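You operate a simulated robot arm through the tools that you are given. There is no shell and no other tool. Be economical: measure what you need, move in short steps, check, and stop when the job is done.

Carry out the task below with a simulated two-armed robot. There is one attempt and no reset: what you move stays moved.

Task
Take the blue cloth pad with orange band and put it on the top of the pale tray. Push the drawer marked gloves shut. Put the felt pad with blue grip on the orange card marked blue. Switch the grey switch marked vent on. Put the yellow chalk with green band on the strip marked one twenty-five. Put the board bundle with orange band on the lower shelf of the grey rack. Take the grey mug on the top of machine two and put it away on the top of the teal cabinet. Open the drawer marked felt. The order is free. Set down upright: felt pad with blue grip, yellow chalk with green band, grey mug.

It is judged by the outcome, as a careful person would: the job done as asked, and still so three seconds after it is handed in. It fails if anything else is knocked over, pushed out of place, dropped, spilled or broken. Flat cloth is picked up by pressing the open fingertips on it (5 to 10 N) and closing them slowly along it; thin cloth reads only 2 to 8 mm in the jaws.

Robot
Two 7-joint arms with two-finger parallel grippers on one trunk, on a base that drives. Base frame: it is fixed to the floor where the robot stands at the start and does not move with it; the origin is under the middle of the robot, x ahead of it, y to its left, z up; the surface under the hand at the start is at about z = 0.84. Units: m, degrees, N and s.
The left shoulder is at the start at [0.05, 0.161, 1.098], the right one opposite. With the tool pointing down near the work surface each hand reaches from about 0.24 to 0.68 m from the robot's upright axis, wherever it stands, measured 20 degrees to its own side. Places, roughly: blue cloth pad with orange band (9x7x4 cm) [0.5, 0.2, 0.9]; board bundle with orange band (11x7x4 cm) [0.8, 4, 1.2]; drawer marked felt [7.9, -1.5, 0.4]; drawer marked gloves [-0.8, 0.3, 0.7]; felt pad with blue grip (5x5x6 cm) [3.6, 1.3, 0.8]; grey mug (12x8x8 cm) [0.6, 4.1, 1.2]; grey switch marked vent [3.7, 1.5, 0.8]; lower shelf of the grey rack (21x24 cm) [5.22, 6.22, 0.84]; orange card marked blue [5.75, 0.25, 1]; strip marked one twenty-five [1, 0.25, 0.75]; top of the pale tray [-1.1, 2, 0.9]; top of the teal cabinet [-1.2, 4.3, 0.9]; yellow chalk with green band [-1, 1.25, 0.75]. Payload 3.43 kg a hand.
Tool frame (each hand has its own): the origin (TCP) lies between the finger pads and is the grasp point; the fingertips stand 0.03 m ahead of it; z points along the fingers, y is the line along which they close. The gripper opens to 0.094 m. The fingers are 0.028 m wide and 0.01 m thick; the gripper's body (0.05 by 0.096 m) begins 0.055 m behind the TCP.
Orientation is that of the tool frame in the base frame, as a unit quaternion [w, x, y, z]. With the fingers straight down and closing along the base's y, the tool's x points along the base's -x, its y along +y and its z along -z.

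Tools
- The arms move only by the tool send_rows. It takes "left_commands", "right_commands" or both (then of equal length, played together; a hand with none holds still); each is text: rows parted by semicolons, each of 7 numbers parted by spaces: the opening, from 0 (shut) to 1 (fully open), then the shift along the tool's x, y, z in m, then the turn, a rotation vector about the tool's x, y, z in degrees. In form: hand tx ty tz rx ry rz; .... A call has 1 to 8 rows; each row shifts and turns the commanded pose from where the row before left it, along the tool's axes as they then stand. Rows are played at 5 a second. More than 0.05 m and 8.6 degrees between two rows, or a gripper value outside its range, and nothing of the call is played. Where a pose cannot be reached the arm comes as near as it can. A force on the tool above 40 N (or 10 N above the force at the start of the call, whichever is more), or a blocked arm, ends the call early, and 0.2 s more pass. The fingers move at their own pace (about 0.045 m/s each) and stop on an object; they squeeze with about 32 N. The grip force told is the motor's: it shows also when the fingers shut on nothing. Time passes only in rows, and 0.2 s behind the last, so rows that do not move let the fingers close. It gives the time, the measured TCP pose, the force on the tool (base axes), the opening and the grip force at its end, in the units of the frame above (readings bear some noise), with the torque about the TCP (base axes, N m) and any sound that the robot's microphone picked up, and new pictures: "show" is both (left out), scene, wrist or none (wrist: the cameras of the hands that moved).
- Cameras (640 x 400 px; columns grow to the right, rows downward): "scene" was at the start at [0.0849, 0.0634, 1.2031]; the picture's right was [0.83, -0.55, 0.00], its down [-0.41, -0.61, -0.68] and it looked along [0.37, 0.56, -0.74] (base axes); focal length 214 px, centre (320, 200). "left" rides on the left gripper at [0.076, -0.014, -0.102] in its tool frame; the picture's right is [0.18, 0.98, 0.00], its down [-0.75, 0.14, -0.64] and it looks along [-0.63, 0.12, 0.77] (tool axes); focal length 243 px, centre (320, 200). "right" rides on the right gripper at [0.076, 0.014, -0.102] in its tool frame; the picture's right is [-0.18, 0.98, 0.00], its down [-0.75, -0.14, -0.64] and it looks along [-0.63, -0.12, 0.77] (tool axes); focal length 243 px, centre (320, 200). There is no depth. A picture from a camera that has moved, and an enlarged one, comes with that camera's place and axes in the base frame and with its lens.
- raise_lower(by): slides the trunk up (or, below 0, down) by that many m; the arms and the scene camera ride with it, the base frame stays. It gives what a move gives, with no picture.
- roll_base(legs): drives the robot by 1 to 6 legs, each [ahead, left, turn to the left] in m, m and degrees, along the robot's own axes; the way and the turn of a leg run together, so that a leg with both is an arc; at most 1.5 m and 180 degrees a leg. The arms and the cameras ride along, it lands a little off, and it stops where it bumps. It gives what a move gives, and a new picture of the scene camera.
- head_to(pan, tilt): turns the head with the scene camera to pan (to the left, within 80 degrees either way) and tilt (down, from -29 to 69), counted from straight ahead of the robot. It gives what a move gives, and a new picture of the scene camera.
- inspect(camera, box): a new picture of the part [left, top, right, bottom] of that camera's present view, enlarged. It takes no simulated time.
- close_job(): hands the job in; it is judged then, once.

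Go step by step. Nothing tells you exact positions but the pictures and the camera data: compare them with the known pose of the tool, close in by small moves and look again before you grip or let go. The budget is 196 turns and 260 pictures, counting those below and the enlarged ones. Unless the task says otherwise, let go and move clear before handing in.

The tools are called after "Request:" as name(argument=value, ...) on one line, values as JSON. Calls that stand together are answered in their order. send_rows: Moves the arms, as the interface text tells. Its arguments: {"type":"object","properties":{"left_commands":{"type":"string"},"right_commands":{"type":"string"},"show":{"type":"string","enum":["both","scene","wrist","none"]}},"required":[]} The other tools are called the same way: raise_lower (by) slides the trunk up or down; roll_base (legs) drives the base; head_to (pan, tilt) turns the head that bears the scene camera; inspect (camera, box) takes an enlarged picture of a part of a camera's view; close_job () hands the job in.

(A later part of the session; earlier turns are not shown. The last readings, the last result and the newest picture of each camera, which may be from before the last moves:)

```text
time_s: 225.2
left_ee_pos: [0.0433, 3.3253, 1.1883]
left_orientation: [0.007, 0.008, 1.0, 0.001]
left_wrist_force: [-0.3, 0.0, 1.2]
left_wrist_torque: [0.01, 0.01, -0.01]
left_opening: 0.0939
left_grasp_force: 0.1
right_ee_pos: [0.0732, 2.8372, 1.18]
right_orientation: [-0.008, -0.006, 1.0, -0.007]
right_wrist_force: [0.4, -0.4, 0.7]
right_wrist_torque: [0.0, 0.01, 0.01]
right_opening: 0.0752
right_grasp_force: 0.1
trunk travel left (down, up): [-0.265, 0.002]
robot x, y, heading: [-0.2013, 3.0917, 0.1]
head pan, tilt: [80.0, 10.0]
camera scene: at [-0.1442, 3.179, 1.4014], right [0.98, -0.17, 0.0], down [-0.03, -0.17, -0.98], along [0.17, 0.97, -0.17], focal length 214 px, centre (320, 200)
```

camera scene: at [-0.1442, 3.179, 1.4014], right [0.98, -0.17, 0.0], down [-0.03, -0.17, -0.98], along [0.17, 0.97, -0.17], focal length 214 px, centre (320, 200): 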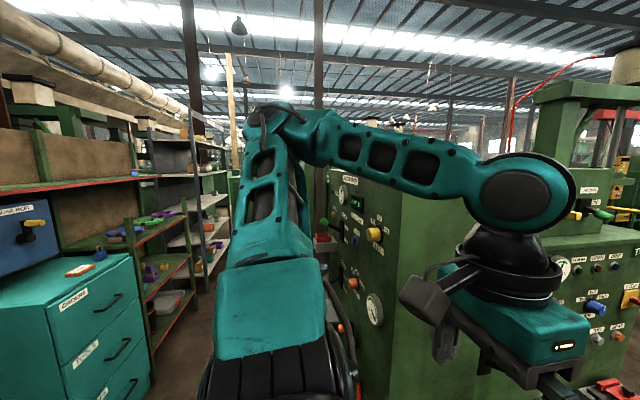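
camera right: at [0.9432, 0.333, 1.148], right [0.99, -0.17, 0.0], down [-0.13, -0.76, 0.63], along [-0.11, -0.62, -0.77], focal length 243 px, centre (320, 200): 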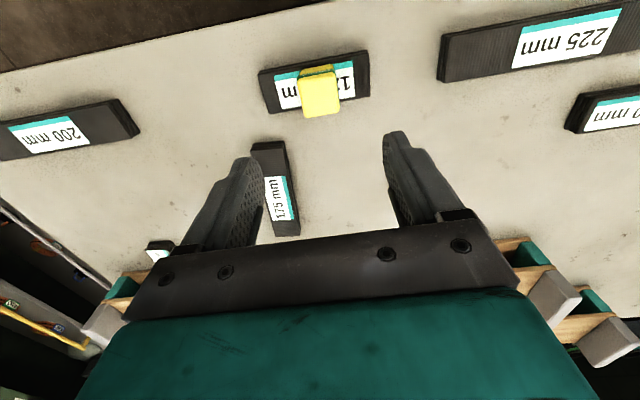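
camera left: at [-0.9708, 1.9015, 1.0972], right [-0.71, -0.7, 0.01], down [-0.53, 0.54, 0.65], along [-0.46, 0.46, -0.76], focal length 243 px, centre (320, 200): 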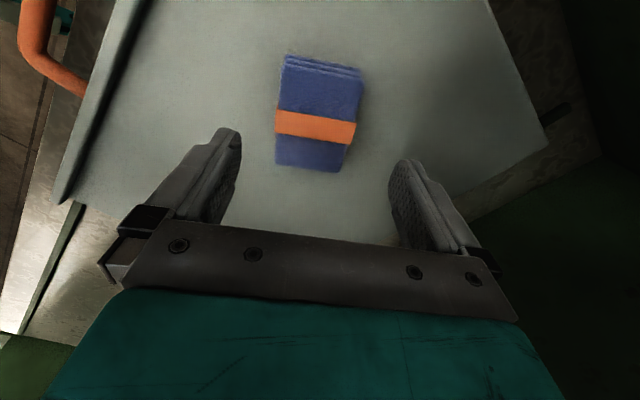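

I back to x≈-0.45 and strafe along the aisle.

Request:
roll_base(legs=[[-0.25, 0, 0], [0, 1.0, 0]])

Request:
head_to(pan=20, tilt=10)

```text
time_s: 235.6
left_ee_pos: [-0.21, 4.3143, 1.1877]
left_orientation: [0.008, 0.003, 1.0, 0.001]
left_wrist_force: [0.6, 0.2, 1.3]
left_wrist_torque: [0.0, 0.02, 0.02]
left_opening: 0.0941
left_grasp_force: 0.1
right_ee_pos: [-0.174, 3.8252, 1.1824]
right_orientation: [-0.008, -0.01, 1.0, -0.008]
right_wrist_force: [0.5, 0.0, -0.4]
right_wrist_torque: [-0.05, -0.01, 0.05]
right_opening: 0.0751
right_grasp_force: 0.0
trunk travel left (down, up): [-0.265, 0.002]
robot x, y, heading: [-0.4513, 4.0783, 0.3]
head pan, tilt: [80.0, 10.0]
camera scene: at [-0.3963, 4.1658, 1.4014], right [0.99, -0.17, 0.0], down [-0.03, -0.17, -0.98], along [0.16, 0.97, -0.17], focal length 214 px, centre (320, 200)
```

scene: 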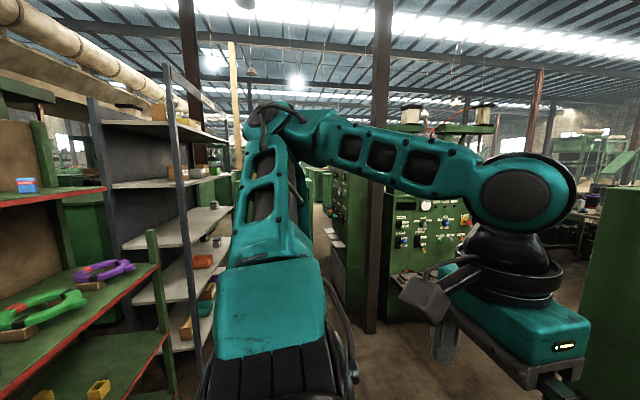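

```text
time_s: 236.8
left_ee_pos: [-0.2101, 4.3148, 1.1884]
left_orientation: [0.006, 0.003, 1.0, 0.001]
left_wrist_force: [0.3, 0.1, 0.5]
left_wrist_torque: [-0.01, -0.01, 0.02]
left_opening: 0.094
left_grasp_force: 0.2
right_ee_pos: [-0.1739, 3.8268, 1.1824]
right_orientation: [-0.008, -0.01, 1.0, -0.007]
right_wrist_force: [0.5, -0.1, -1.1]
right_wrist_torque: [0.0, 0.02, 0.0]
right_opening: 0.0752
right_grasp_force: 0.0
trunk travel left (down, up): [-0.265, 0.002]
robot x, y, heading: [-0.4554, 4.0787, 0.7]
head pan, tilt: [20.0, 10.0]
camera scene: at [-0.3246, 4.1066, 1.4014], right [0.35, -0.94, 0.0], down [-0.16, -0.06, -0.98], along [0.92, 0.34, -0.17], focal length 214 px, centre (320, 200)
```

scene: 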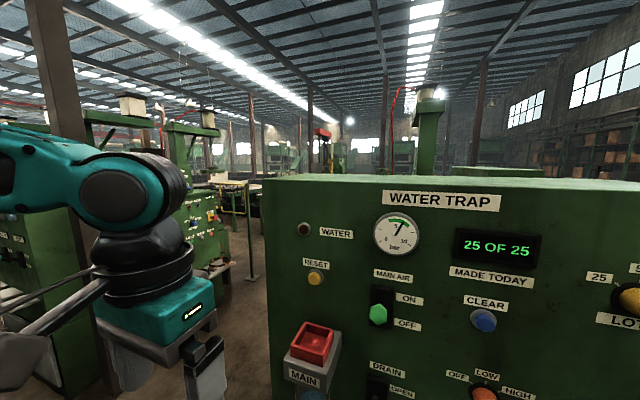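

Request:
roll_base(legs=[[0, 0.75, 0]])

Request:
head_to(pan=-30, tilt=12)

```text
time_s: 243.8
left_ee_pos: [-0.2168, 5.0616, 1.189]
left_orientation: [0.007, 0.004, 1.0, 0.001]
left_wrist_force: [0.5, -0.8, -0.9]
left_wrist_torque: [0.04, 0.01, 0.01]
left_opening: 0.094
left_grasp_force: 0.1
right_ee_pos: [-0.1811, 4.5705, 1.182]
right_orientation: [-0.008, -0.012, 1.0, -0.008]
right_wrist_force: [0.2, 0.6, -0.1]
right_wrist_torque: [0.02, 0.01, 0.02]
right_opening: 0.0753
right_grasp_force: 0.1
trunk travel left (down, up): [-0.265, 0.002]
robot x, y, heading: [-0.4598, 4.8235, 0.6]
head pan, tilt: [20.0, 10.0]
camera scene: at [-0.3312, 4.8524, 1.4014], right [0.35, -0.94, 0.0], down [-0.16, -0.06, -0.98], along [0.92, 0.35, -0.17], focal length 214 px, centre (320, 200)
```

scene: 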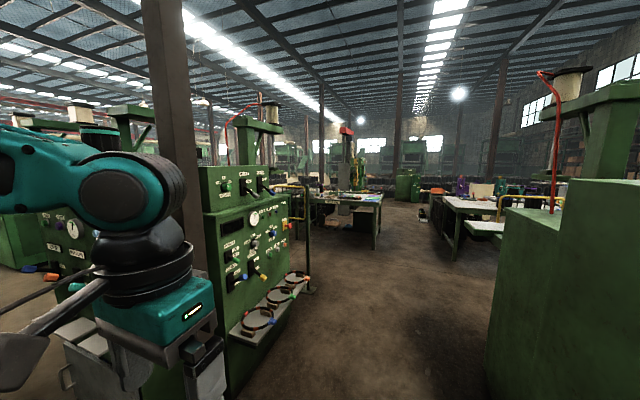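

```text
time_s: 245.0
left_ee_pos: [-0.2172, 5.0599, 1.1891]
left_orientation: [0.008, 0.003, 1.0, 0.001]
left_wrist_force: [0.0, -0.9, -0.6]
left_wrist_torque: [0.02, 0.01, -0.01]
left_opening: 0.094
left_grasp_force: 0.1
right_ee_pos: [-0.1816, 4.572, 1.1814]
right_orientation: [-0.007, -0.011, 1.0, -0.008]
right_wrist_force: [-0.4, -0.3, -0.2]
right_wrist_torque: [-0.01, 0.0, 0.01]
right_opening: 0.0753
right_grasp_force: 0.1
trunk travel left (down, up): [-0.265, 0.002]
robot x, y, heading: [-0.4588, 4.8163, 0.7]
head pan, tilt: [-30.0, 12.0]
camera scene: at [-0.3371, 4.7739, 1.3982], right [-0.49, -0.87, 0.0], down [-0.18, 0.1, -0.98], along [0.85, -0.48, -0.21], focal length 214 px, centre (320, 200)
```

scene: 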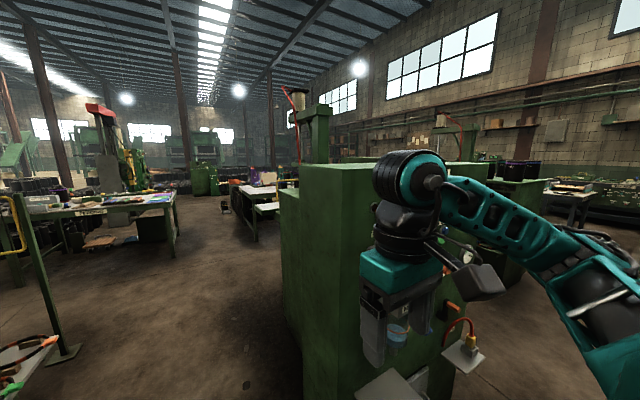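

The mug isn't visible past the tall cabinet. I turn to face -y at the mouth of the gap, then slide in behind machine two.

Request:
roll_base(legs=[[0.13, 0.06, 0], [0, 0, -90]])

Request:
roll_base(legs=[[0, 0.5, 0]])

Request:
head_to(pan=15, tilt=12)

```text
time_s: 250.2
left_ee_pos: [-0.0912, 4.6427, 1.1893]
left_orientation: [0.006, 0.709, 0.705, -0.005]
left_wrist_force: [-0.7, 0.1, -0.1]
left_wrist_torque: [0.02, -0.01, -0.02]
left_opening: 0.094
left_grasp_force: 0.0
right_ee_pos: [-0.5801, 4.605, 1.1809]
right_orientation: [-0.011, 0.698, 0.716, 0.0]
right_wrist_force: [0.0, 0.2, 0.6]
right_wrist_torque: [-0.03, -0.01, 0.0]
right_opening: 0.0753
right_grasp_force: 0.0
trunk travel left (down, up): [-0.265, 0.002]
robot x, y, heading: [-0.3304, 4.8846, -89.4]
head pan, tilt: [-30.0, 12.0]
camera scene: at [-0.3747, 4.7597, 1.3982], right [-0.87, 0.49, 0.0], down [0.1, 0.18, -0.98], along [-0.48, -0.85, -0.21], focal length 214 px, centre (320, 200)
```

scene: 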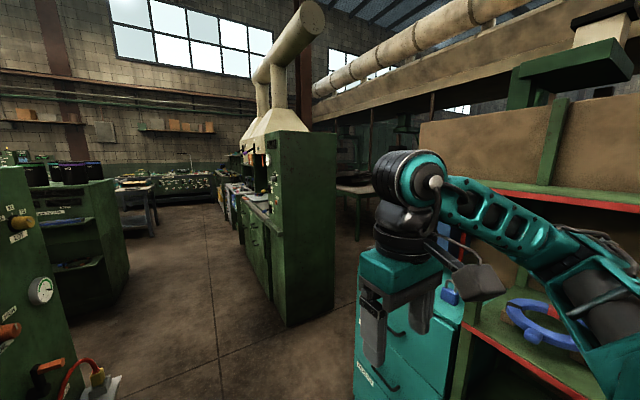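

```text
time_s: 255.0
left_ee_pos: [0.4075, 4.6481, 1.1878]
left_orientation: [0.006, 0.708, 0.706, -0.005]
left_wrist_force: [-0.7, 0.2, 0.7]
left_wrist_torque: [0.03, 0.0, 0.03]
left_opening: 0.094
left_grasp_force: 0.1
right_ee_pos: [-0.08, 4.6105, 1.1822]
right_orientation: [-0.011, 0.698, 0.716, 0.0]
right_wrist_force: [-0.2, -1.2, 0.2]
right_wrist_torque: [0.05, 0.01, 0.0]
right_opening: 0.0751
right_grasp_force: 0.1
trunk travel left (down, up): [-0.265, 0.002]
robot x, y, heading: [0.167, 4.8887, -89.5]
head pan, tilt: [-30.0, 12.0]
camera scene: at [0.1251, 4.7656, 1.3982], right [-0.87, 0.49, 0.0], down [0.1, 0.18, -0.98], along [-0.48, -0.85, -0.21], focal length 214 px, centre (320, 200)
```

scene: 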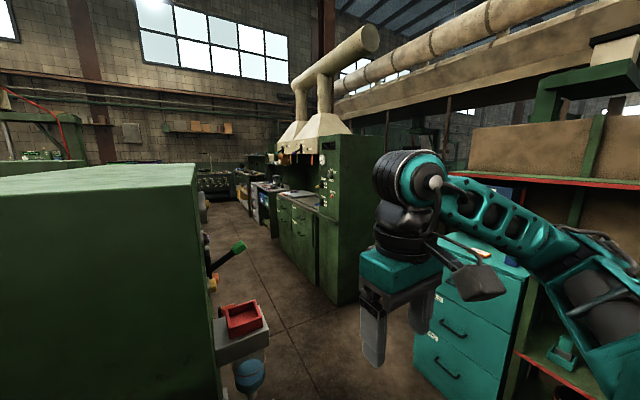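

```text
time_s: 256.2
left_ee_pos: [0.4081, 4.648, 1.1878]
left_orientation: [0.006, 0.709, 0.705, -0.004]
left_wrist_force: [0.0, 0.7, -0.1]
left_wrist_torque: [0.02, 0.02, -0.03]
left_opening: 0.0939
left_grasp_force: 0.1
right_ee_pos: [-0.08, 4.6101, 1.1824]
right_orientation: [-0.012, 0.698, 0.716, 0.0]
right_wrist_force: [-0.6, -0.1, 0.5]
right_wrist_torque: [0.02, 0.01, 0.03]
right_opening: 0.0752
right_grasp_force: 0.1
trunk travel left (down, up): [-0.265, 0.002]
robot x, y, heading: [0.1721, 4.8866, -89.2]
head pan, tilt: [15.0, 12.0]
camera scene: at [0.1957, 4.7572, 1.3982], right [-0.96, -0.27, 0.0], down [-0.06, 0.2, -0.98], along [0.26, -0.94, -0.21], focal length 214 px, centre (320, 200)
```

scene: 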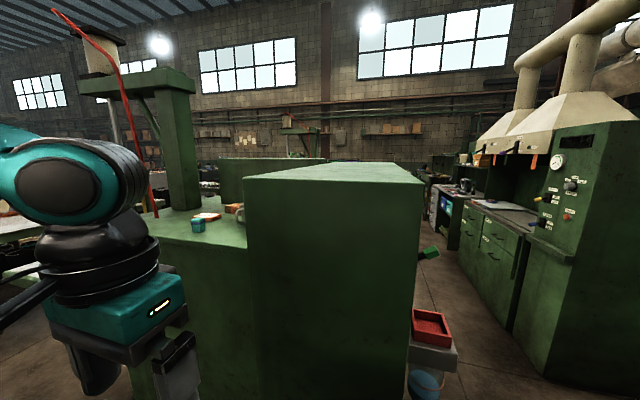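

Now I see objects on the deck between console and tall cabinet. I slide further behind them.

Request:
roll_base(legs=[[0, 0.4, 0]])

Request:
head_to(pan=0, tilt=20)

Request:
inspect(camera="scene", box=[190, 150, 450, 310])

```text
time_s: 260.2
left_ee_pos: [0.808, 4.6532, 1.1883]
left_orientation: [0.005, 0.708, 0.706, -0.004]
left_wrist_force: [-0.4, -0.6, 0.5]
left_wrist_torque: [0.01, -0.01, -0.01]
left_opening: 0.0942
left_grasp_force: 0.0
right_ee_pos: [0.3192, 4.6154, 1.1822]
right_orientation: [-0.012, 0.698, 0.716, -0.001]
right_wrist_force: [-0.1, -0.2, 0.1]
right_wrist_torque: [0.0, 0.0, -0.02]
right_opening: 0.0755
right_grasp_force: 0.0
trunk travel left (down, up): [-0.265, 0.002]
robot x, y, heading: [0.5723, 4.8965, -89.3]
head pan, tilt: [15.0, 12.0]
camera scene: at [0.5957, 4.7622, 1.3982], right [-0.96, -0.27, 0.0], down [-0.06, 0.2, -0.98], along [0.26, -0.94, -0.21], focal length 214 px, centre (320, 200)
```

scene: 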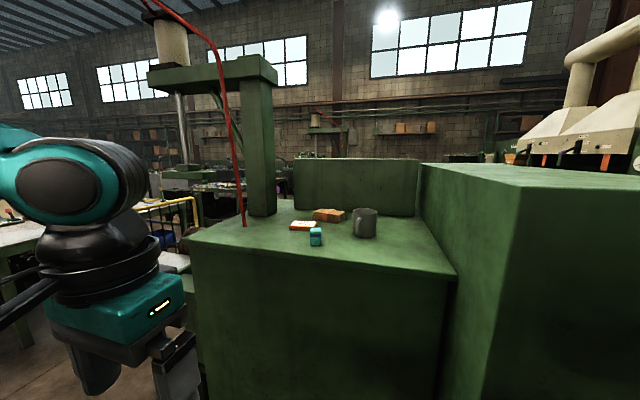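

```text
time_s: 261.0
left_ee_pos: [0.8077, 4.6526, 1.1875]
left_orientation: [0.006, 0.708, 0.706, -0.003]
left_wrist_force: [0.0, 0.6, -1.3]
left_wrist_torque: [-0.01, -0.01, -0.02]
left_opening: 0.0942
left_grasp_force: 0.0
right_ee_pos: [0.3193, 4.6149, 1.1823]
right_orientation: [-0.011, 0.698, 0.716, 0.0]
right_wrist_force: [0.4, 0.9, -0.4]
right_wrist_torque: [-0.01, -0.03, 0.02]
right_opening: 0.0752
right_grasp_force: 0.1
trunk travel left (down, up): [-0.265, 0.002]
robot x, y, heading: [0.5679, 4.896, -89.4]
head pan, tilt: [0.0, 20.0]
camera scene: at [0.5715, 4.7588, 1.3852], right [-1.0, -0.01, 0.0], down [0.0, 0.34, -0.94], along [0.01, -0.94, -0.34], focal length 214 px, centre (320, 200)
```

scene: 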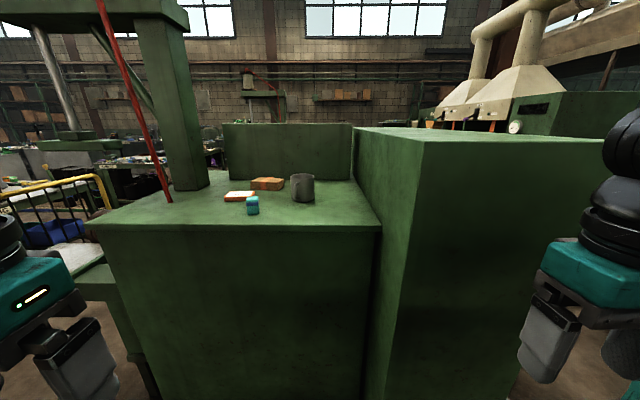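

```text
2.46 times, centred on (320, 230) of scene
camera zoom: at [0.5715, 4.7588, 1.3852], right [-1.0, -0.01, 0.0], down [0.0, 0.34, -0.94], along [0.01, -0.94, -0.34], focal length 528 px, centre (320, 126)
```

zoom: 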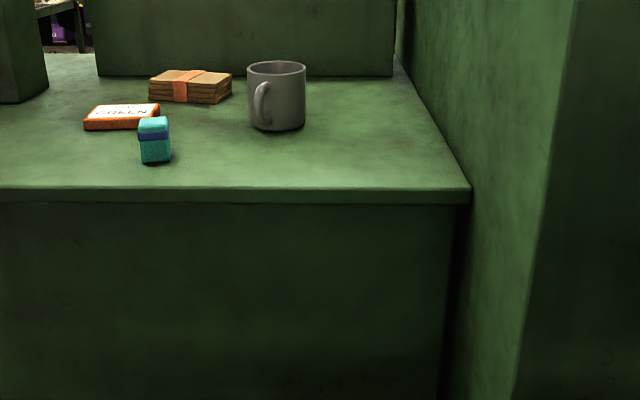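

The grey mug, the banded board bundle, a teal chalk and a GREEN card lie on the deck (z≈1.15). I'll take the mug with the right hand; first I tuck the left hand back, then move in.

Request:
send_rows(left_commands="1 0.03 0.02 -0.01 0 0 0;1 0.03 0.02 -0.01 0 0 0;1 0.03 0.02 -0.01 0 0 0;1 0.03 0.02 -0.01 0 0 0", right_commands="1 0 0 -0.03 0 0 0;1 0 0 -0.03 0 0 0;1 0 0 -0.02 0 0 0;1 0 0 -0.02 0 0 0", show="none")

Request:
roll_base(legs=[[0, 0.33, 0], [0.2, 0, -14]])

Request:
head_to(pan=0, tilt=30)

```text
time_s: 262.0
left_ee_pos: [0.8927, 4.7676, 1.2367]
left_orientation: [0.004, 0.709, 0.705, -0.004]
left_wrist_force: [0.6, 0.8, -0.4]
left_wrist_torque: [-0.02, 0.02, 0.0]
left_opening: 0.0941
left_grasp_force: 0.1
left hand out of reach, approached as far as the arm can: row 2, 3
right_ee_pos: [0.3201, 4.6166, 1.2827]
right_orientation: [-0.01, 0.698, 0.716, 0.001]
right_wrist_force: [1.2, 0.4, 0.6]
right_wrist_torque: [-0.01, -0.01, 0.0]
right_opening: 0.0942
right_grasp_force: 0.0
trunk travel left (down, up): [-0.265, 0.002]
robot x, y, heading: [0.5671, 4.8969, -89.3]
head pan, tilt: [0.0, 20.0]
```

```text
time_s: 266.7
left_ee_pos: [1.1628, 4.4953, 1.2367]
left_orientation: [0.004, 0.79, 0.613, -0.005]
left_wrist_force: [-0.5, 0.0, -0.2]
left_wrist_torque: [-0.01, -0.01, 0.02]
left_opening: 0.0939
left_grasp_force: 0.1
right_ee_pos: [0.5725, 4.4899, 1.2805]
right_orientation: [-0.011, 0.781, 0.625, 0.001]
right_wrist_force: [0.6, -1.4, -0.1]
right_wrist_torque: [0.01, -0.05, 0.03]
right_opening: 0.0939
right_grasp_force: 0.1
trunk travel left (down, up): [-0.265, 0.002]
robot x, y, heading: [0.8835, 4.6988, -103.3]
head pan, tilt: [0.0, 20.0]
camera scene: at [0.8504, 4.5679, 1.385], right [-0.97, 0.23, 0.0], down [0.08, 0.33, -0.94], along [-0.22, -0.91, -0.34], focal length 214 px, centre (320, 200)
```

scene: 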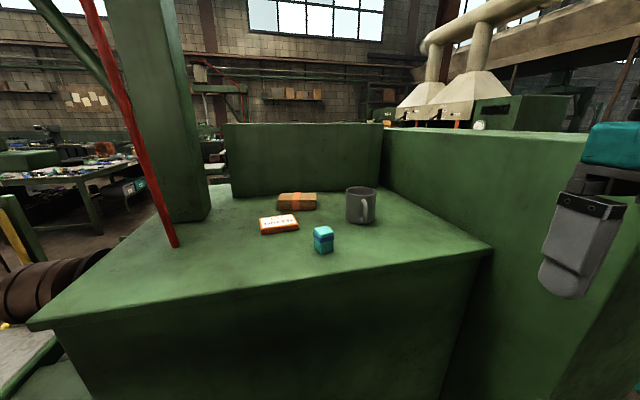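

```text
time_s: 267.4
left_ee_pos: [1.1634, 4.4973, 1.2363]
left_orientation: [0.005, 0.789, 0.614, -0.006]
left_wrist_force: [0.0, 0.1, -0.2]
left_wrist_torque: [-0.03, -0.02, 0.01]
left_opening: 0.0942
left_grasp_force: 0.2
right_ee_pos: [0.5723, 4.49, 1.2825]
right_orientation: [-0.011, 0.78, 0.625, 0.001]
right_wrist_force: [1.0, 1.2, -0.5]
right_wrist_torque: [-0.03, 0.02, -0.04]
right_opening: 0.094
right_grasp_force: 0.1
trunk travel left (down, up): [-0.265, 0.002]
robot x, y, heading: [0.8807, 4.7004, -103.2]
head pan, tilt: [0.0, 30.0]
camera scene: at [0.8513, 4.5714, 1.3691], right [-0.97, 0.23, 0.0], down [0.12, 0.49, -0.87], along [-0.2, -0.84, -0.5], focal length 214 px, centre (320, 200)
```

scene: 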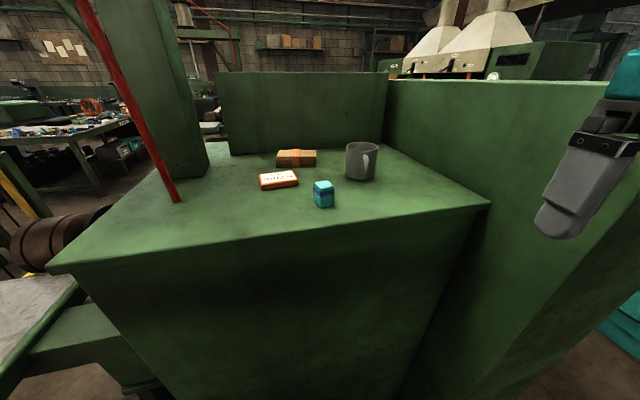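

Triangulated: mug centre [0.633, 4.095, 1.185], bundle [0.78, 3.974, 1.167]. I shift the right hand left a bit and roll ahead 10 cm.

Request:
send_rows(right_commands="1 0 0.04 -0.01 0 0 0;1 0 0.04 -0.01 0 0 0", show="none")

Request:
roll_base(legs=[[0.1, 0, 0]])

Request:
send_rows(right_commands="1 -0.045 0 0 0 0 0;1 -0.045 0 0 0 0 0;1 -0.045 0 0 0 0 0;1 -0.045 0 0 0 0 0", show="both")

```text
time_s: 268.0
left_ee_pos: [1.1639, 4.4964, 1.2371]
left_orientation: [0.004, 0.79, 0.613, -0.006]
left_wrist_force: [0.2, -0.9, 0.2]
left_wrist_torque: [0.0, 0.0, 0.01]
left_opening: 0.0938
left_grasp_force: 0.1
right_ee_pos: [0.6528, 4.4717, 1.3001]
right_orientation: [-0.012, 0.781, 0.625, 0.001]
right_wrist_force: [-0.7, 0.9, -0.2]
right_wrist_torque: [-0.04, 0.03, 0.01]
right_opening: 0.094
right_grasp_force: 0.0
trunk travel left (down, up): [-0.265, 0.002]
robot x, y, heading: [0.8812, 4.6993, -103.3]
head pan, tilt: [0.0, 30.0]
```

```text
time_s: 269.2
left_ee_pos: [1.1446, 4.4158, 1.239]
left_orientation: [0.008, 0.793, 0.609, -0.01]
left_wrist_force: [0.6, 0.2, 0.6]
left_wrist_torque: [-0.01, 0.01, 0.04]
left_opening: 0.0942
left_grasp_force: 0.0
right_ee_pos: [0.6299, 4.3986, 1.3108]
right_orientation: [0.005, 0.787, 0.616, -0.013]
right_wrist_force: [0.2, 0.1, 0.0]
right_wrist_torque: [-0.03, -0.01, -0.03]
right_opening: 0.0938
right_grasp_force: 0.1
trunk travel left (down, up): [-0.265, 0.002]
robot x, y, heading: [0.8629, 4.6165, -104.2]
head pan, tilt: [0.0, 30.0]
stopped in leg 1: the robot was blocked; the commanded pose is now the measured one
camera scene: at [0.8341, 4.4931, 1.3704], right [-0.97, 0.24, 0.0], down [0.12, 0.48, -0.87], along [-0.21, -0.84, -0.49], focal length 214 px, centre (320, 200)
```

scene: 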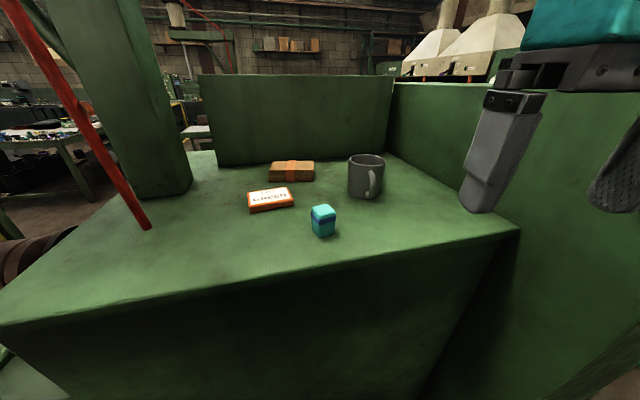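

```text
time_s: 270.4
left_ee_pos: [1.1335, 4.4282, 1.2422]
left_orientation: [0.015, 0.799, 0.601, -0.013]
left_wrist_force: [-0.1, 0.7, 0.9]
left_wrist_torque: [-0.04, -0.04, 0.01]
left_opening: 0.0941
left_grasp_force: 0.1
right_ee_pos: [0.5555, 4.2571, 1.3421]
right_orientation: [0.041, 0.804, 0.593, -0.029]
right_wrist_force: [0.5, 0.2, -0.5]
right_wrist_torque: [-0.03, 0.02, -0.02]
right_opening: 0.0937
right_grasp_force: 0.1
trunk travel left (down, up): [-0.265, 0.002]
robot x, y, heading: [0.8596, 4.6129, -104.9]
head pan, tilt: [0.0, 30.0]
stopped in row 4 (right hand): the arm was blocked; the commanded pose is now the measured one
camera scene: at [0.8243, 4.5163, 1.3712], right [-0.97, 0.26, -0.01], down [0.13, 0.46, -0.88], along [-0.22, -0.85, -0.48], focal length 214 px, centre (320, 200)
camera right: at [0.5919, 4.3362, 1.438], right [0.88, -0.46, 0.05], down [-0.36, -0.61, 0.71], along [-0.3, -0.64, -0.71], focal length 243 px, centre (320, 200)
```

scene: 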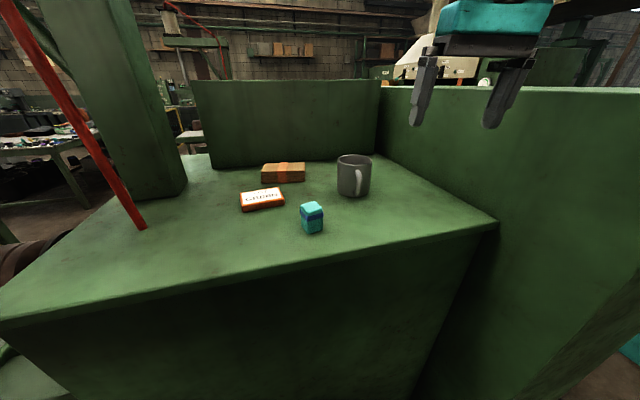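
right: 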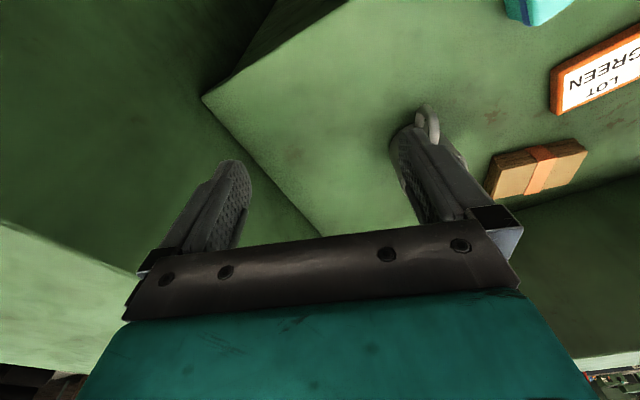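

Something on the right arm is touching. I look at the arm before backing out.

Request:
head_to(pan=-60, tilt=10)

```text
time_s: 271.7
left_ee_pos: [1.1335, 4.4299, 1.2431]
left_orientation: [0.018, 0.797, 0.603, -0.014]
left_wrist_force: [0.0, 0.9, 0.9]
left_wrist_torque: [0.01, 0.01, -0.02]
left_opening: 0.0941
left_grasp_force: 0.1
right_ee_pos: [0.5561, 4.2572, 1.3433]
right_orientation: [0.04, 0.803, 0.594, -0.029]
right_wrist_force: [-0.2, -0.1, -0.5]
right_wrist_torque: [0.0, -0.02, 0.03]
right_opening: 0.0938
right_grasp_force: 0.1
trunk travel left (down, up): [-0.265, 0.002]
robot x, y, heading: [0.8554, 4.6165, -104.7]
head pan, tilt: [-60.0, 10.0]
camera scene: at [0.7581, 4.5816, 1.4029], right [-0.26, 0.96, -0.03], down [0.17, 0.02, -0.99], along [-0.95, -0.26, -0.17], focal length 214 px, centre (320, 200)
```

scene: 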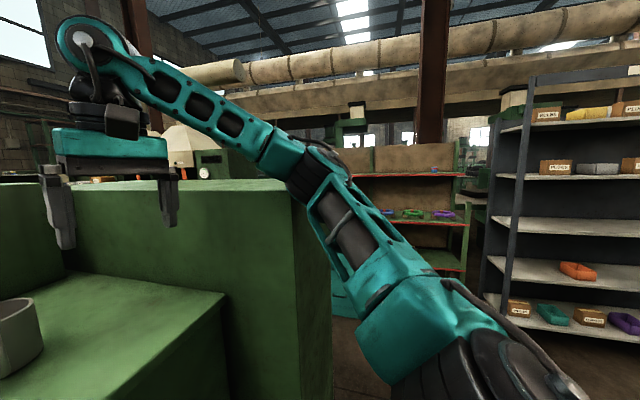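

The right elbow leans on the tall cabinet's corner, so the right arm is unsuitable here. I retract it and will use the left arm with a tilted gripper instead.

Request:
send_rows(right_commands="1 0.03 0.01 -0.01 0 0 0;1 0.04 0.01 0 0 0 0;1 0.04 0.01 0 0 0 0;1 0.04 0.01 0 0 0 0;1 0.03 0 0 0 0 0", show="none")

Request:
roll_base(legs=[[-0.15, 0, 0]])

```text
time_s: 272.9
left_ee_pos: [1.1379, 4.4188, 1.24]
left_orientation: [0.011, 0.796, 0.605, -0.01]
left_wrist_force: [-0.1, -0.5, 0.5]
left_wrist_torque: [-0.01, 0.0, 0.05]
left_opening: 0.0938
left_grasp_force: 0.0
right_ee_pos: [0.6516, 4.4007, 1.3309]
right_orientation: [0.026, 0.8, 0.599, -0.02]
right_wrist_force: [0.0, 0.3, -0.3]
right_wrist_torque: [0.0, 0.05, 0.01]
right_opening: 0.0942
right_grasp_force: 0.1
trunk travel left (down, up): [-0.265, 0.002]
robot x, y, heading: [0.8562, 4.6101, -104.4]
head pan, tilt: [-60.0, 10.0]
```

```text
time_s: 274.3
left_ee_pos: [1.1731, 4.5485, 1.2375]
left_orientation: [0.006, 0.796, 0.606, -0.005]
left_wrist_force: [-0.5, 0.5, -0.1]
left_wrist_torque: [0.0, -0.01, -0.05]
left_opening: 0.0941
left_grasp_force: 0.0
right_ee_pos: [0.6903, 4.5287, 1.3253]
right_orientation: [0.018, 0.798, 0.602, -0.015]
right_wrist_force: [0.0, 0.0, -0.1]
right_wrist_torque: [-0.03, 0.0, 0.0]
right_opening: 0.0941
right_grasp_force: 0.0
trunk travel left (down, up): [-0.265, 0.002]
robot x, y, heading: [0.8934, 4.754, -104.5]
head pan, tilt: [-60.0, 10.0]
camera scene: at [0.7968, 4.6924, 1.4015], right [-0.27, 0.96, 0.0], down [0.17, 0.05, -0.98], along [-0.95, -0.26, -0.17], focal length 214 px, centre (320, 200)
```

scene: 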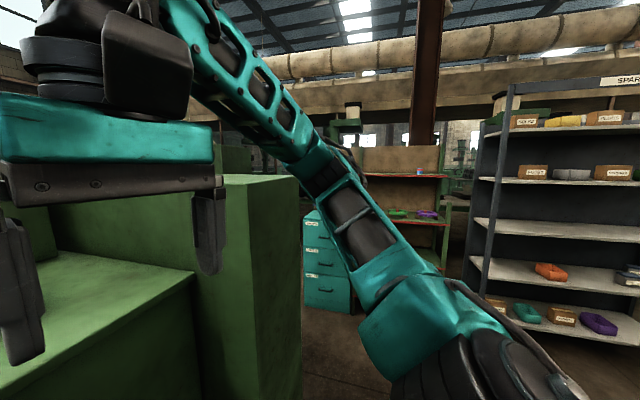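

Clear now. I tuck the right hand back, and tilt the left gripper about 42° forward while bringing it inward.

Request:
send_rows(left_commands="1 -0.02 -0.02 -0.01 0 0 0;1 -0.02 -0.02 -0.01 0 0 0;1 -0.02 -0.02 -0.01 0 -8.4 0;1 0 -0.02 0 0 -8.4 0;1 0 -0.02 0 0 -8.4 0;1 0 -0.02 0 0 -8.4 0;1 0 -0.02 0 0 -8.4 0", right_commands="1 0.02 -0.02 0 0 0 0;1 0.02 -0.02 0 0 0 0;1 0.02 -0.02 0 0 0 0;1 0 -0.02 0 0 0 0;1 0 0 0 0 0 0;1 0 0 0 0 0 0;1 0 0 0 0 0 0", show="none")

Request:
roll_base(legs=[[0.13, -0.04, 2]])

Request:
head_to(pan=10, tilt=25)

```text
time_s: 275.9
left_ee_pos: [1.0141, 4.5198, 1.3158]
left_orientation: [0.222, 0.741, 0.563, -0.29]
left_wrist_force: [0.3, 0.3, -0.4]
left_wrist_torque: [-0.02, -0.06, 0.01]
left_opening: 0.0942
left_grasp_force: 0.2
left hand out of reach, approached as far as the arm can: row 5, 6, 7
right_ee_pos: [0.6292, 4.6093, 1.3229]
right_orientation: [0.018, 0.798, 0.602, -0.014]
right_wrist_force: [-0.6, -0.2, 0.8]
right_wrist_torque: [0.03, -0.03, 0.01]
right_opening: 0.0941
right_grasp_force: 0.2
trunk travel left (down, up): [-0.265, 0.002]
robot x, y, heading: [0.8969, 4.7578, -104.6]
head pan, tilt: [-60.0, 10.0]
```

```text
time_s: 277.2
left_ee_pos: [0.9541, 4.4056, 1.3161]
left_orientation: [0.226, 0.732, 0.577, -0.285]
left_wrist_force: [-1.2, -0.3, -0.5]
left_wrist_torque: [0.04, 0.01, 0.01]
left_opening: 0.0939
left_grasp_force: 0.1
right_ee_pos: [0.5659, 4.4818, 1.3233]
right_orientation: [0.018, 0.788, 0.616, -0.013]
right_wrist_force: [0.0, -0.2, 0.8]
right_wrist_torque: [0.05, -0.02, -0.03]
right_opening: 0.0939
right_grasp_force: 0.1
trunk travel left (down, up): [-0.265, 0.002]
robot x, y, heading: [0.8286, 4.6421, -102.7]
head pan, tilt: [-60.0, 10.0]
camera scene: at [0.7296, 4.5703, 1.4013], right [-0.3, 0.95, 0.0], down [0.17, 0.05, -0.98], along [-0.94, -0.29, -0.17], focal length 214 px, centre (320, 200)
```

scene: 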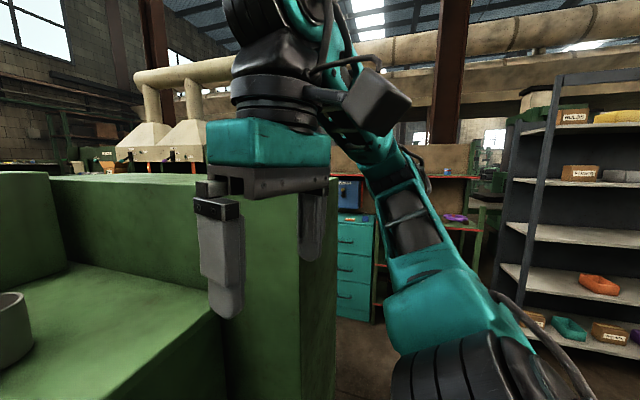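

```text
time_s: 278.6
left_ee_pos: [0.9547, 4.4065, 1.3151]
left_orientation: [0.228, 0.731, 0.576, -0.286]
left_wrist_force: [-0.1, -0.6, 0.2]
left_wrist_torque: [-0.01, 0.02, -0.01]
left_opening: 0.094
left_grasp_force: 0.1
right_ee_pos: [0.5662, 4.4821, 1.324]
right_orientation: [0.017, 0.787, 0.616, -0.014]
right_wrist_force: [-0.6, 0.1, 0.5]
right_wrist_torque: [0.0, 0.0, 0.03]
right_opening: 0.094
right_grasp_force: 0.1
trunk travel left (down, up): [-0.265, 0.002]
robot x, y, heading: [0.8263, 4.6394, -102.9]
head pan, tilt: [10.0, 25.0]
camera scene: at [0.8146, 4.507, 1.3771], right [-1.0, 0.05, 0.0], down [0.02, 0.42, -0.91], along [-0.04, -0.91, -0.42], focal length 214 px, centre (320, 200)
```

scene: 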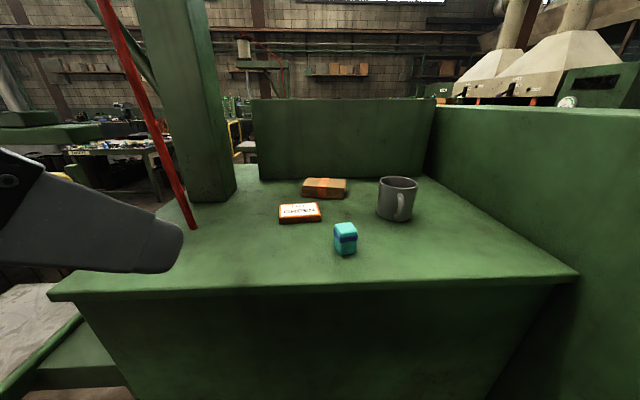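

The mug is confirmed near [0.63, 4.09]. I move the tilted left gripper toward a pre-grasp point behind and above it.

Request:
send_rows(left_commands="1 -0.0229 -0.0269 0.0268 0 0 0;1 -0.0229 -0.0269 0.0268 0 0 0;1 -0.0229 -0.0269 0.0268 0 0 0;1 -0.0229 -0.0269 0.0268 0 0 0;1 -0.0229 -0.0269 0.0268 0 0 0", show="both")

```text
time_s: 279.8
left_ee_pos: [0.8322, 4.3003, 1.3095]
left_orientation: [0.227, 0.73, 0.576, -0.288]
left_wrist_force: [0.4, 0.5, 0.3]
left_wrist_torque: [-0.01, 0.01, -0.02]
left_opening: 0.0942
left_grasp_force: 0.1
left hand out of reach, approached as far as the arm can: row 4, 5
right_ee_pos: [0.5673, 4.4837, 1.3242]
right_orientation: [0.019, 0.787, 0.616, -0.014]
right_wrist_force: [0.8, 0.3, -0.1]
right_wrist_torque: [-0.06, -0.03, 0.04]
right_opening: 0.0937
right_grasp_force: 0.0
trunk travel left (down, up): [-0.265, 0.002]
robot x, y, heading: [0.8249, 4.6375, -102.7]
head pan, tilt: [10.0, 25.0]
camera scene: at [0.8149, 4.5085, 1.3773], right [-1.0, 0.05, 0.0], down [0.02, 0.42, -0.91], along [-0.04, -0.91, -0.42], focal length 214 px, centre (320, 200)
camera left: at [0.846, 4.426, 1.3334], right [0.99, -0.1, -0.13], down [0.11, -0.14, 0.98], along [-0.11, -0.98, -0.13], focal length 243 px, centre (320, 200)
```

scene: 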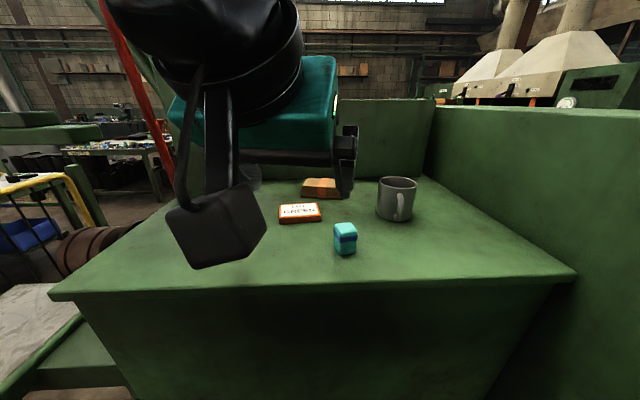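
left: 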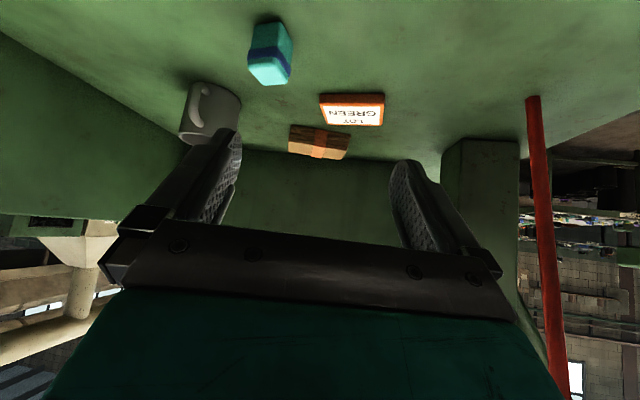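

The left arm is awkward reaching across. I turn the base right so the mug lies slightly to the left of its heading.

Request:
roll_base(legs=[[0, 0, -24]])

```text
time_s: 281.4
left_ee_pos: [0.6931, 4.3256, 1.3082]
left_orientation: [0.162, 0.834, 0.414, -0.327]
left_wrist_force: [0.0, 0.5, 0.2]
left_wrist_torque: [-0.02, -0.03, -0.03]
left_opening: 0.0938
left_grasp_force: 0.1
right_ee_pos: [0.5238, 4.6017, 1.3233]
right_orientation: [0.016, 0.898, 0.439, -0.018]
right_wrist_force: [0.8, 0.4, -0.6]
right_wrist_torque: [-0.01, 0.01, 0.03]
right_opening: 0.0942
right_grasp_force: 0.2
trunk travel left (down, up): [-0.265, 0.002]
robot x, y, heading: [0.829, 4.6372, -126.6]
head pan, tilt: [10.0, 25.0]
camera scene: at [0.7626, 4.5236, 1.377], right [-0.9, 0.44, 0.0], down [0.19, 0.38, -0.91], along [-0.4, -0.81, -0.42], focal length 214 px, centre (320, 200)
```

scene: 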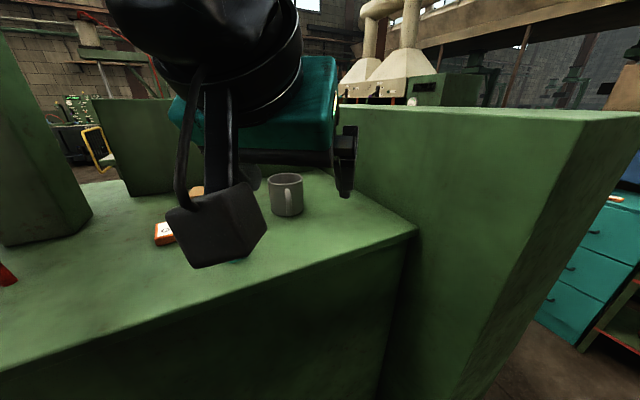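

Request:
send_rows(left_commands="1 -0.0192 0.0186 0.0258 0 0 0;1 -0.0192 0.0186 0.0258 0 0 0;1 -0.0192 0.0186 0.0258 0 0 0;1 -0.0192 0.0186 0.0258 0 0 0;1 -0.0192 0.0186 0.0258 0 0 0", show="both")

```text
time_s: 282.6
left_ee_pos: [0.6701, 4.1432, 1.2793]
left_orientation: [0.161, 0.834, 0.413, -0.328]
left_wrist_force: [0.4, -0.1, 0.2]
left_wrist_torque: [0.0, 0.02, -0.03]
left_opening: 0.0937
left_grasp_force: 0.1
right_ee_pos: [0.5244, 4.6007, 1.3235]
right_orientation: [0.013, 0.898, 0.44, -0.018]
right_wrist_force: [0.4, 0.6, 0.0]
right_wrist_torque: [0.01, -0.02, -0.01]
right_opening: 0.094
right_grasp_force: 0.0
trunk travel left (down, up): [-0.265, 0.002]
robot x, y, heading: [0.8256, 4.642, -126.3]
head pan, tilt: [10.0, 25.0]
camera scene: at [0.7626, 4.5227, 1.3769], right [-0.9, 0.44, 0.0], down [0.19, 0.38, -0.91], along [-0.4, -0.81, -0.42], focal length 214 px, centre (320, 200)
camera left: at [0.7334, 4.2521, 1.3028], right [0.86, -0.49, -0.13], down [0.04, -0.18, 0.98], along [-0.5, -0.85, -0.13], focal length 243 px, centre (320, 200)
```

scene: 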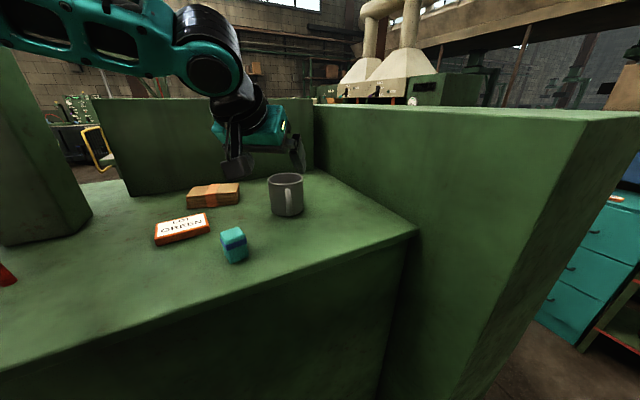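
left: 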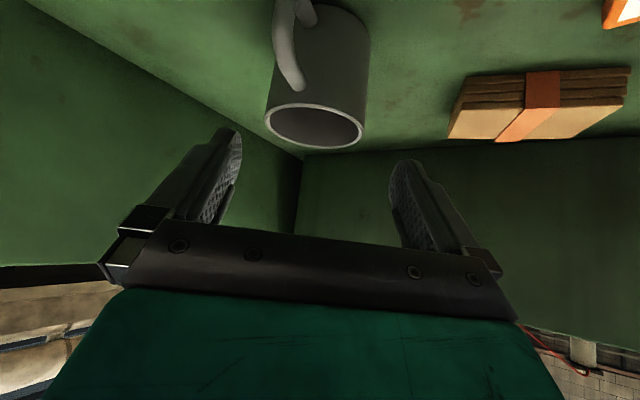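

Excellent alignment: the mug's axis is about [0.631, 4.10], handle toward +y clear of both fingers. I advance along the tool axis.

Request:
send_rows(left_commands="1 0.002 -0.005 0.02 0 0 0;1 0.002 0 0.02 0 0 0;1 0.002 0 0.02 0 0 0;1 0.002 0 0.018 0 0 0", show="both")

```text
time_s: 283.6
left_ee_pos: [0.637, 4.1099, 1.2167]
left_orientation: [0.162, 0.834, 0.414, -0.327]
left_wrist_force: [0.0, -0.3, 0.0]
left_wrist_torque: [0.01, 0.01, -0.03]
left_opening: 0.0943
left_grasp_force: 0.1
right_ee_pos: [0.5243, 4.6007, 1.3226]
right_orientation: [0.015, 0.898, 0.44, -0.017]
right_wrist_force: [-0.6, 0.2, 0.4]
right_wrist_torque: [-0.04, -0.02, -0.01]
right_opening: 0.0943
right_grasp_force: 0.1
trunk travel left (down, up): [-0.265, 0.002]
robot x, y, heading: [0.8268, 4.6394, -126.4]
head pan, tilt: [10.0, 25.0]
camera scene: at [0.7627, 4.5231, 1.377], right [-0.9, 0.44, 0.0], down [0.19, 0.38, -0.91], along [-0.4, -0.81, -0.42], focal length 214 px, centre (320, 200)
camera left: at [0.7016, 4.2182, 1.2407], right [0.86, -0.49, -0.13], down [0.04, -0.18, 0.98], along [-0.5, -0.85, -0.13], focal length 243 px, centre (320, 200)
```

scene: 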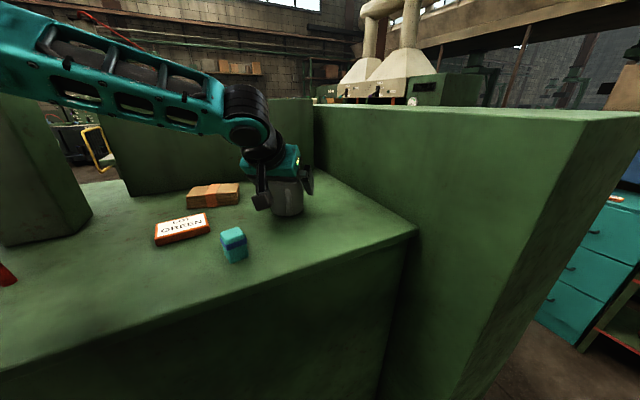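
left: 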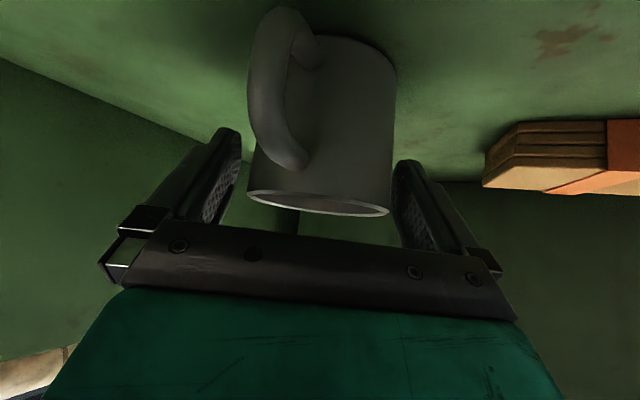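

Request:
send_rows(left_commands="1 0.004 0 0.012 0 0 0;0.8 0 0 0 0 0 0;0.4 0 0 0 0 0 0;0 0 0 0 0 0 0;0 0 0 0 0 0 0;0 0 0 0 0 0 0", show="wrist")

```text
time_s: 285.0
left_ee_pos: [0.6351, 4.1042, 1.205]
left_orientation: [0.162, 0.834, 0.414, -0.327]
left_wrist_force: [-0.4, -0.5, 0.3]
left_wrist_torque: [-0.02, 0.04, -0.01]
left_opening: 0.0832
left_grasp_force: 31.9
right_ee_pos: [0.5252, 4.6015, 1.3231]
right_orientation: [0.015, 0.898, 0.44, -0.018]
right_wrist_force: [0.3, 0.0, -0.8]
right_wrist_torque: [0.0, 0.0, 0.0]
right_opening: 0.0943
right_grasp_force: 0.0
trunk travel left (down, up): [-0.265, 0.002]
robot x, y, heading: [0.8268, 4.6414, -126.4]
head pan, tilt: [10.0, 25.0]
camera left: at [0.6988, 4.214, 1.2296], right [0.86, -0.49, -0.13], down [0.04, -0.18, 0.98], along [-0.5, -0.85, -0.13], focal length 243 px, centre (320, 200)
```

left: 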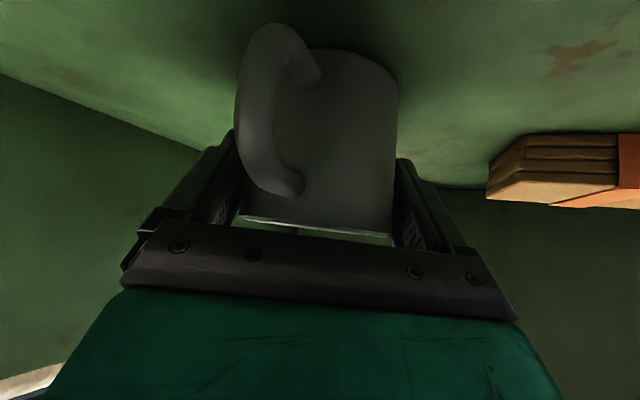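

Gripped at 83 mm. Lift straight up slowly.

Request:
send_rows(left_commands="0 -0.0068 0 -0.0073 0 0 0;0 -0.0136 0 -0.0147 0 0 0;0 -0.0136 0 -0.0147 0 0 0;0 -0.0136 0 -0.0147 0 0 0;0 -0.0136 0 -0.0147 0 0 0", show="both")

```text
time_s: 286.2
left_ee_pos: [0.6354, 4.1057, 1.2964]
left_orientation: [0.162, 0.834, 0.413, -0.327]
left_wrist_force: [-0.1, 0.1, -1.4]
left_wrist_torque: [-0.02, -0.02, 0.01]
left_opening: 0.0831
left_grasp_force: 32.0
right_ee_pos: [0.5254, 4.6023, 1.323]
right_orientation: [0.015, 0.898, 0.44, -0.018]
right_wrist_force: [-0.2, -0.5, -0.4]
right_wrist_torque: [-0.01, -0.01, 0.01]
right_opening: 0.0941
right_grasp_force: 0.1
trunk travel left (down, up): [-0.265, 0.002]
robot x, y, heading: [0.824, 4.6371, -126.3]
head pan, tilt: [10.0, 25.0]
camera scene: at [0.7628, 4.5235, 1.377], right [-0.9, 0.45, 0.0], down [0.19, 0.38, -0.91], along [-0.4, -0.81, -0.42], focal length 214 px, centre (320, 200)
camera left: at [0.6995, 4.215, 1.32], right [0.86, -0.49, -0.13], down [0.04, -0.18, 0.98], along [-0.5, -0.85, -0.13], focal length 243 px, centre (320, 200)
```

scene: 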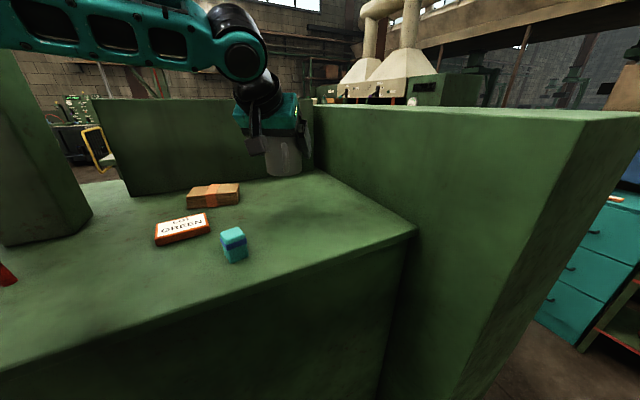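
left: 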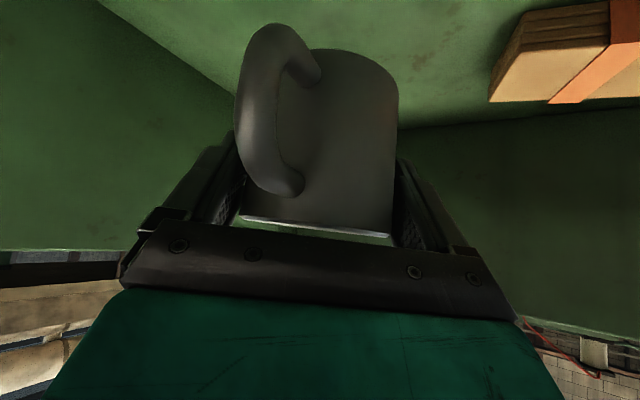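

The mug is held. I draw it back, back out of the deck, and turn toward the aisle.

Request:
send_rows(left_commands="0 0.0145 0 -0.0135 0 0 0;0 0.029 0 -0.027 0 0 0;0 0.029 0 -0.027 0 0 0;0 0.029 0 -0.027 0 0 0;0 0.029 0 -0.027 0 0 0", show="none")

Request:
roll_base(legs=[[-0.25, 0, 0], [0, 0, -54]])

```text
time_s: 287.4
left_ee_pos: [0.7432, 4.2475, 1.2952]
left_orientation: [0.162, 0.834, 0.415, -0.327]
left_wrist_force: [-0.6, -0.3, -0.9]
left_wrist_torque: [-0.03, 0.01, 0.0]
left_opening: 0.083
left_grasp_force: 32.1
right_ee_pos: [0.5254, 4.6021, 1.3233]
right_orientation: [0.015, 0.898, 0.439, -0.017]
right_wrist_force: [0.4, 0.8, 0.2]
right_wrist_torque: [-0.02, 0.0, 0.01]
right_opening: 0.0939
right_grasp_force: 0.1
trunk travel left (down, up): [-0.265, 0.002]
robot x, y, heading: [0.8242, 4.6405, -126.4]
head pan, tilt: [10.0, 25.0]
```

```text
time_s: 291.7
left_ee_pos: [0.6067, 4.6813, 1.2965]
left_orientation: [-0.004, 0.931, -0.011, -0.364]
left_wrist_force: [0.4, -0.3, -2.3]
left_wrist_torque: [0.01, 0.03, -0.02]
left_opening: 0.0832
left_grasp_force: 31.7
right_ee_pos: [0.7677, 5.0656, 1.3231]
right_orientation: [0.006, 1.0, -0.017, -0.023]
right_wrist_force: [0.1, -0.6, 0.0]
right_wrist_torque: [0.0, -0.02, 0.03]
right_opening: 0.0941
right_grasp_force: 0.0
trunk travel left (down, up): [-0.265, 0.002]
robot x, y, heading: [0.9753, 4.8447, 179.5]
head pan, tilt: [10.0, 25.0]
camera scene: at [0.8465, 4.8266, 1.377], right [-0.16, 0.99, 0.0], down [0.42, 0.07, -0.91], along [-0.89, -0.15, -0.42], focal length 214 px, centre (320, 200)
```

scene: 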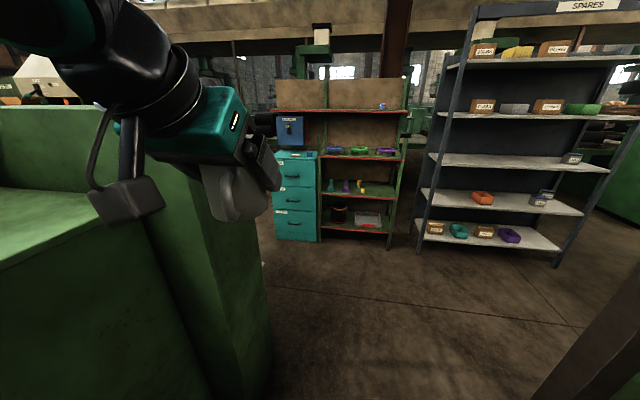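

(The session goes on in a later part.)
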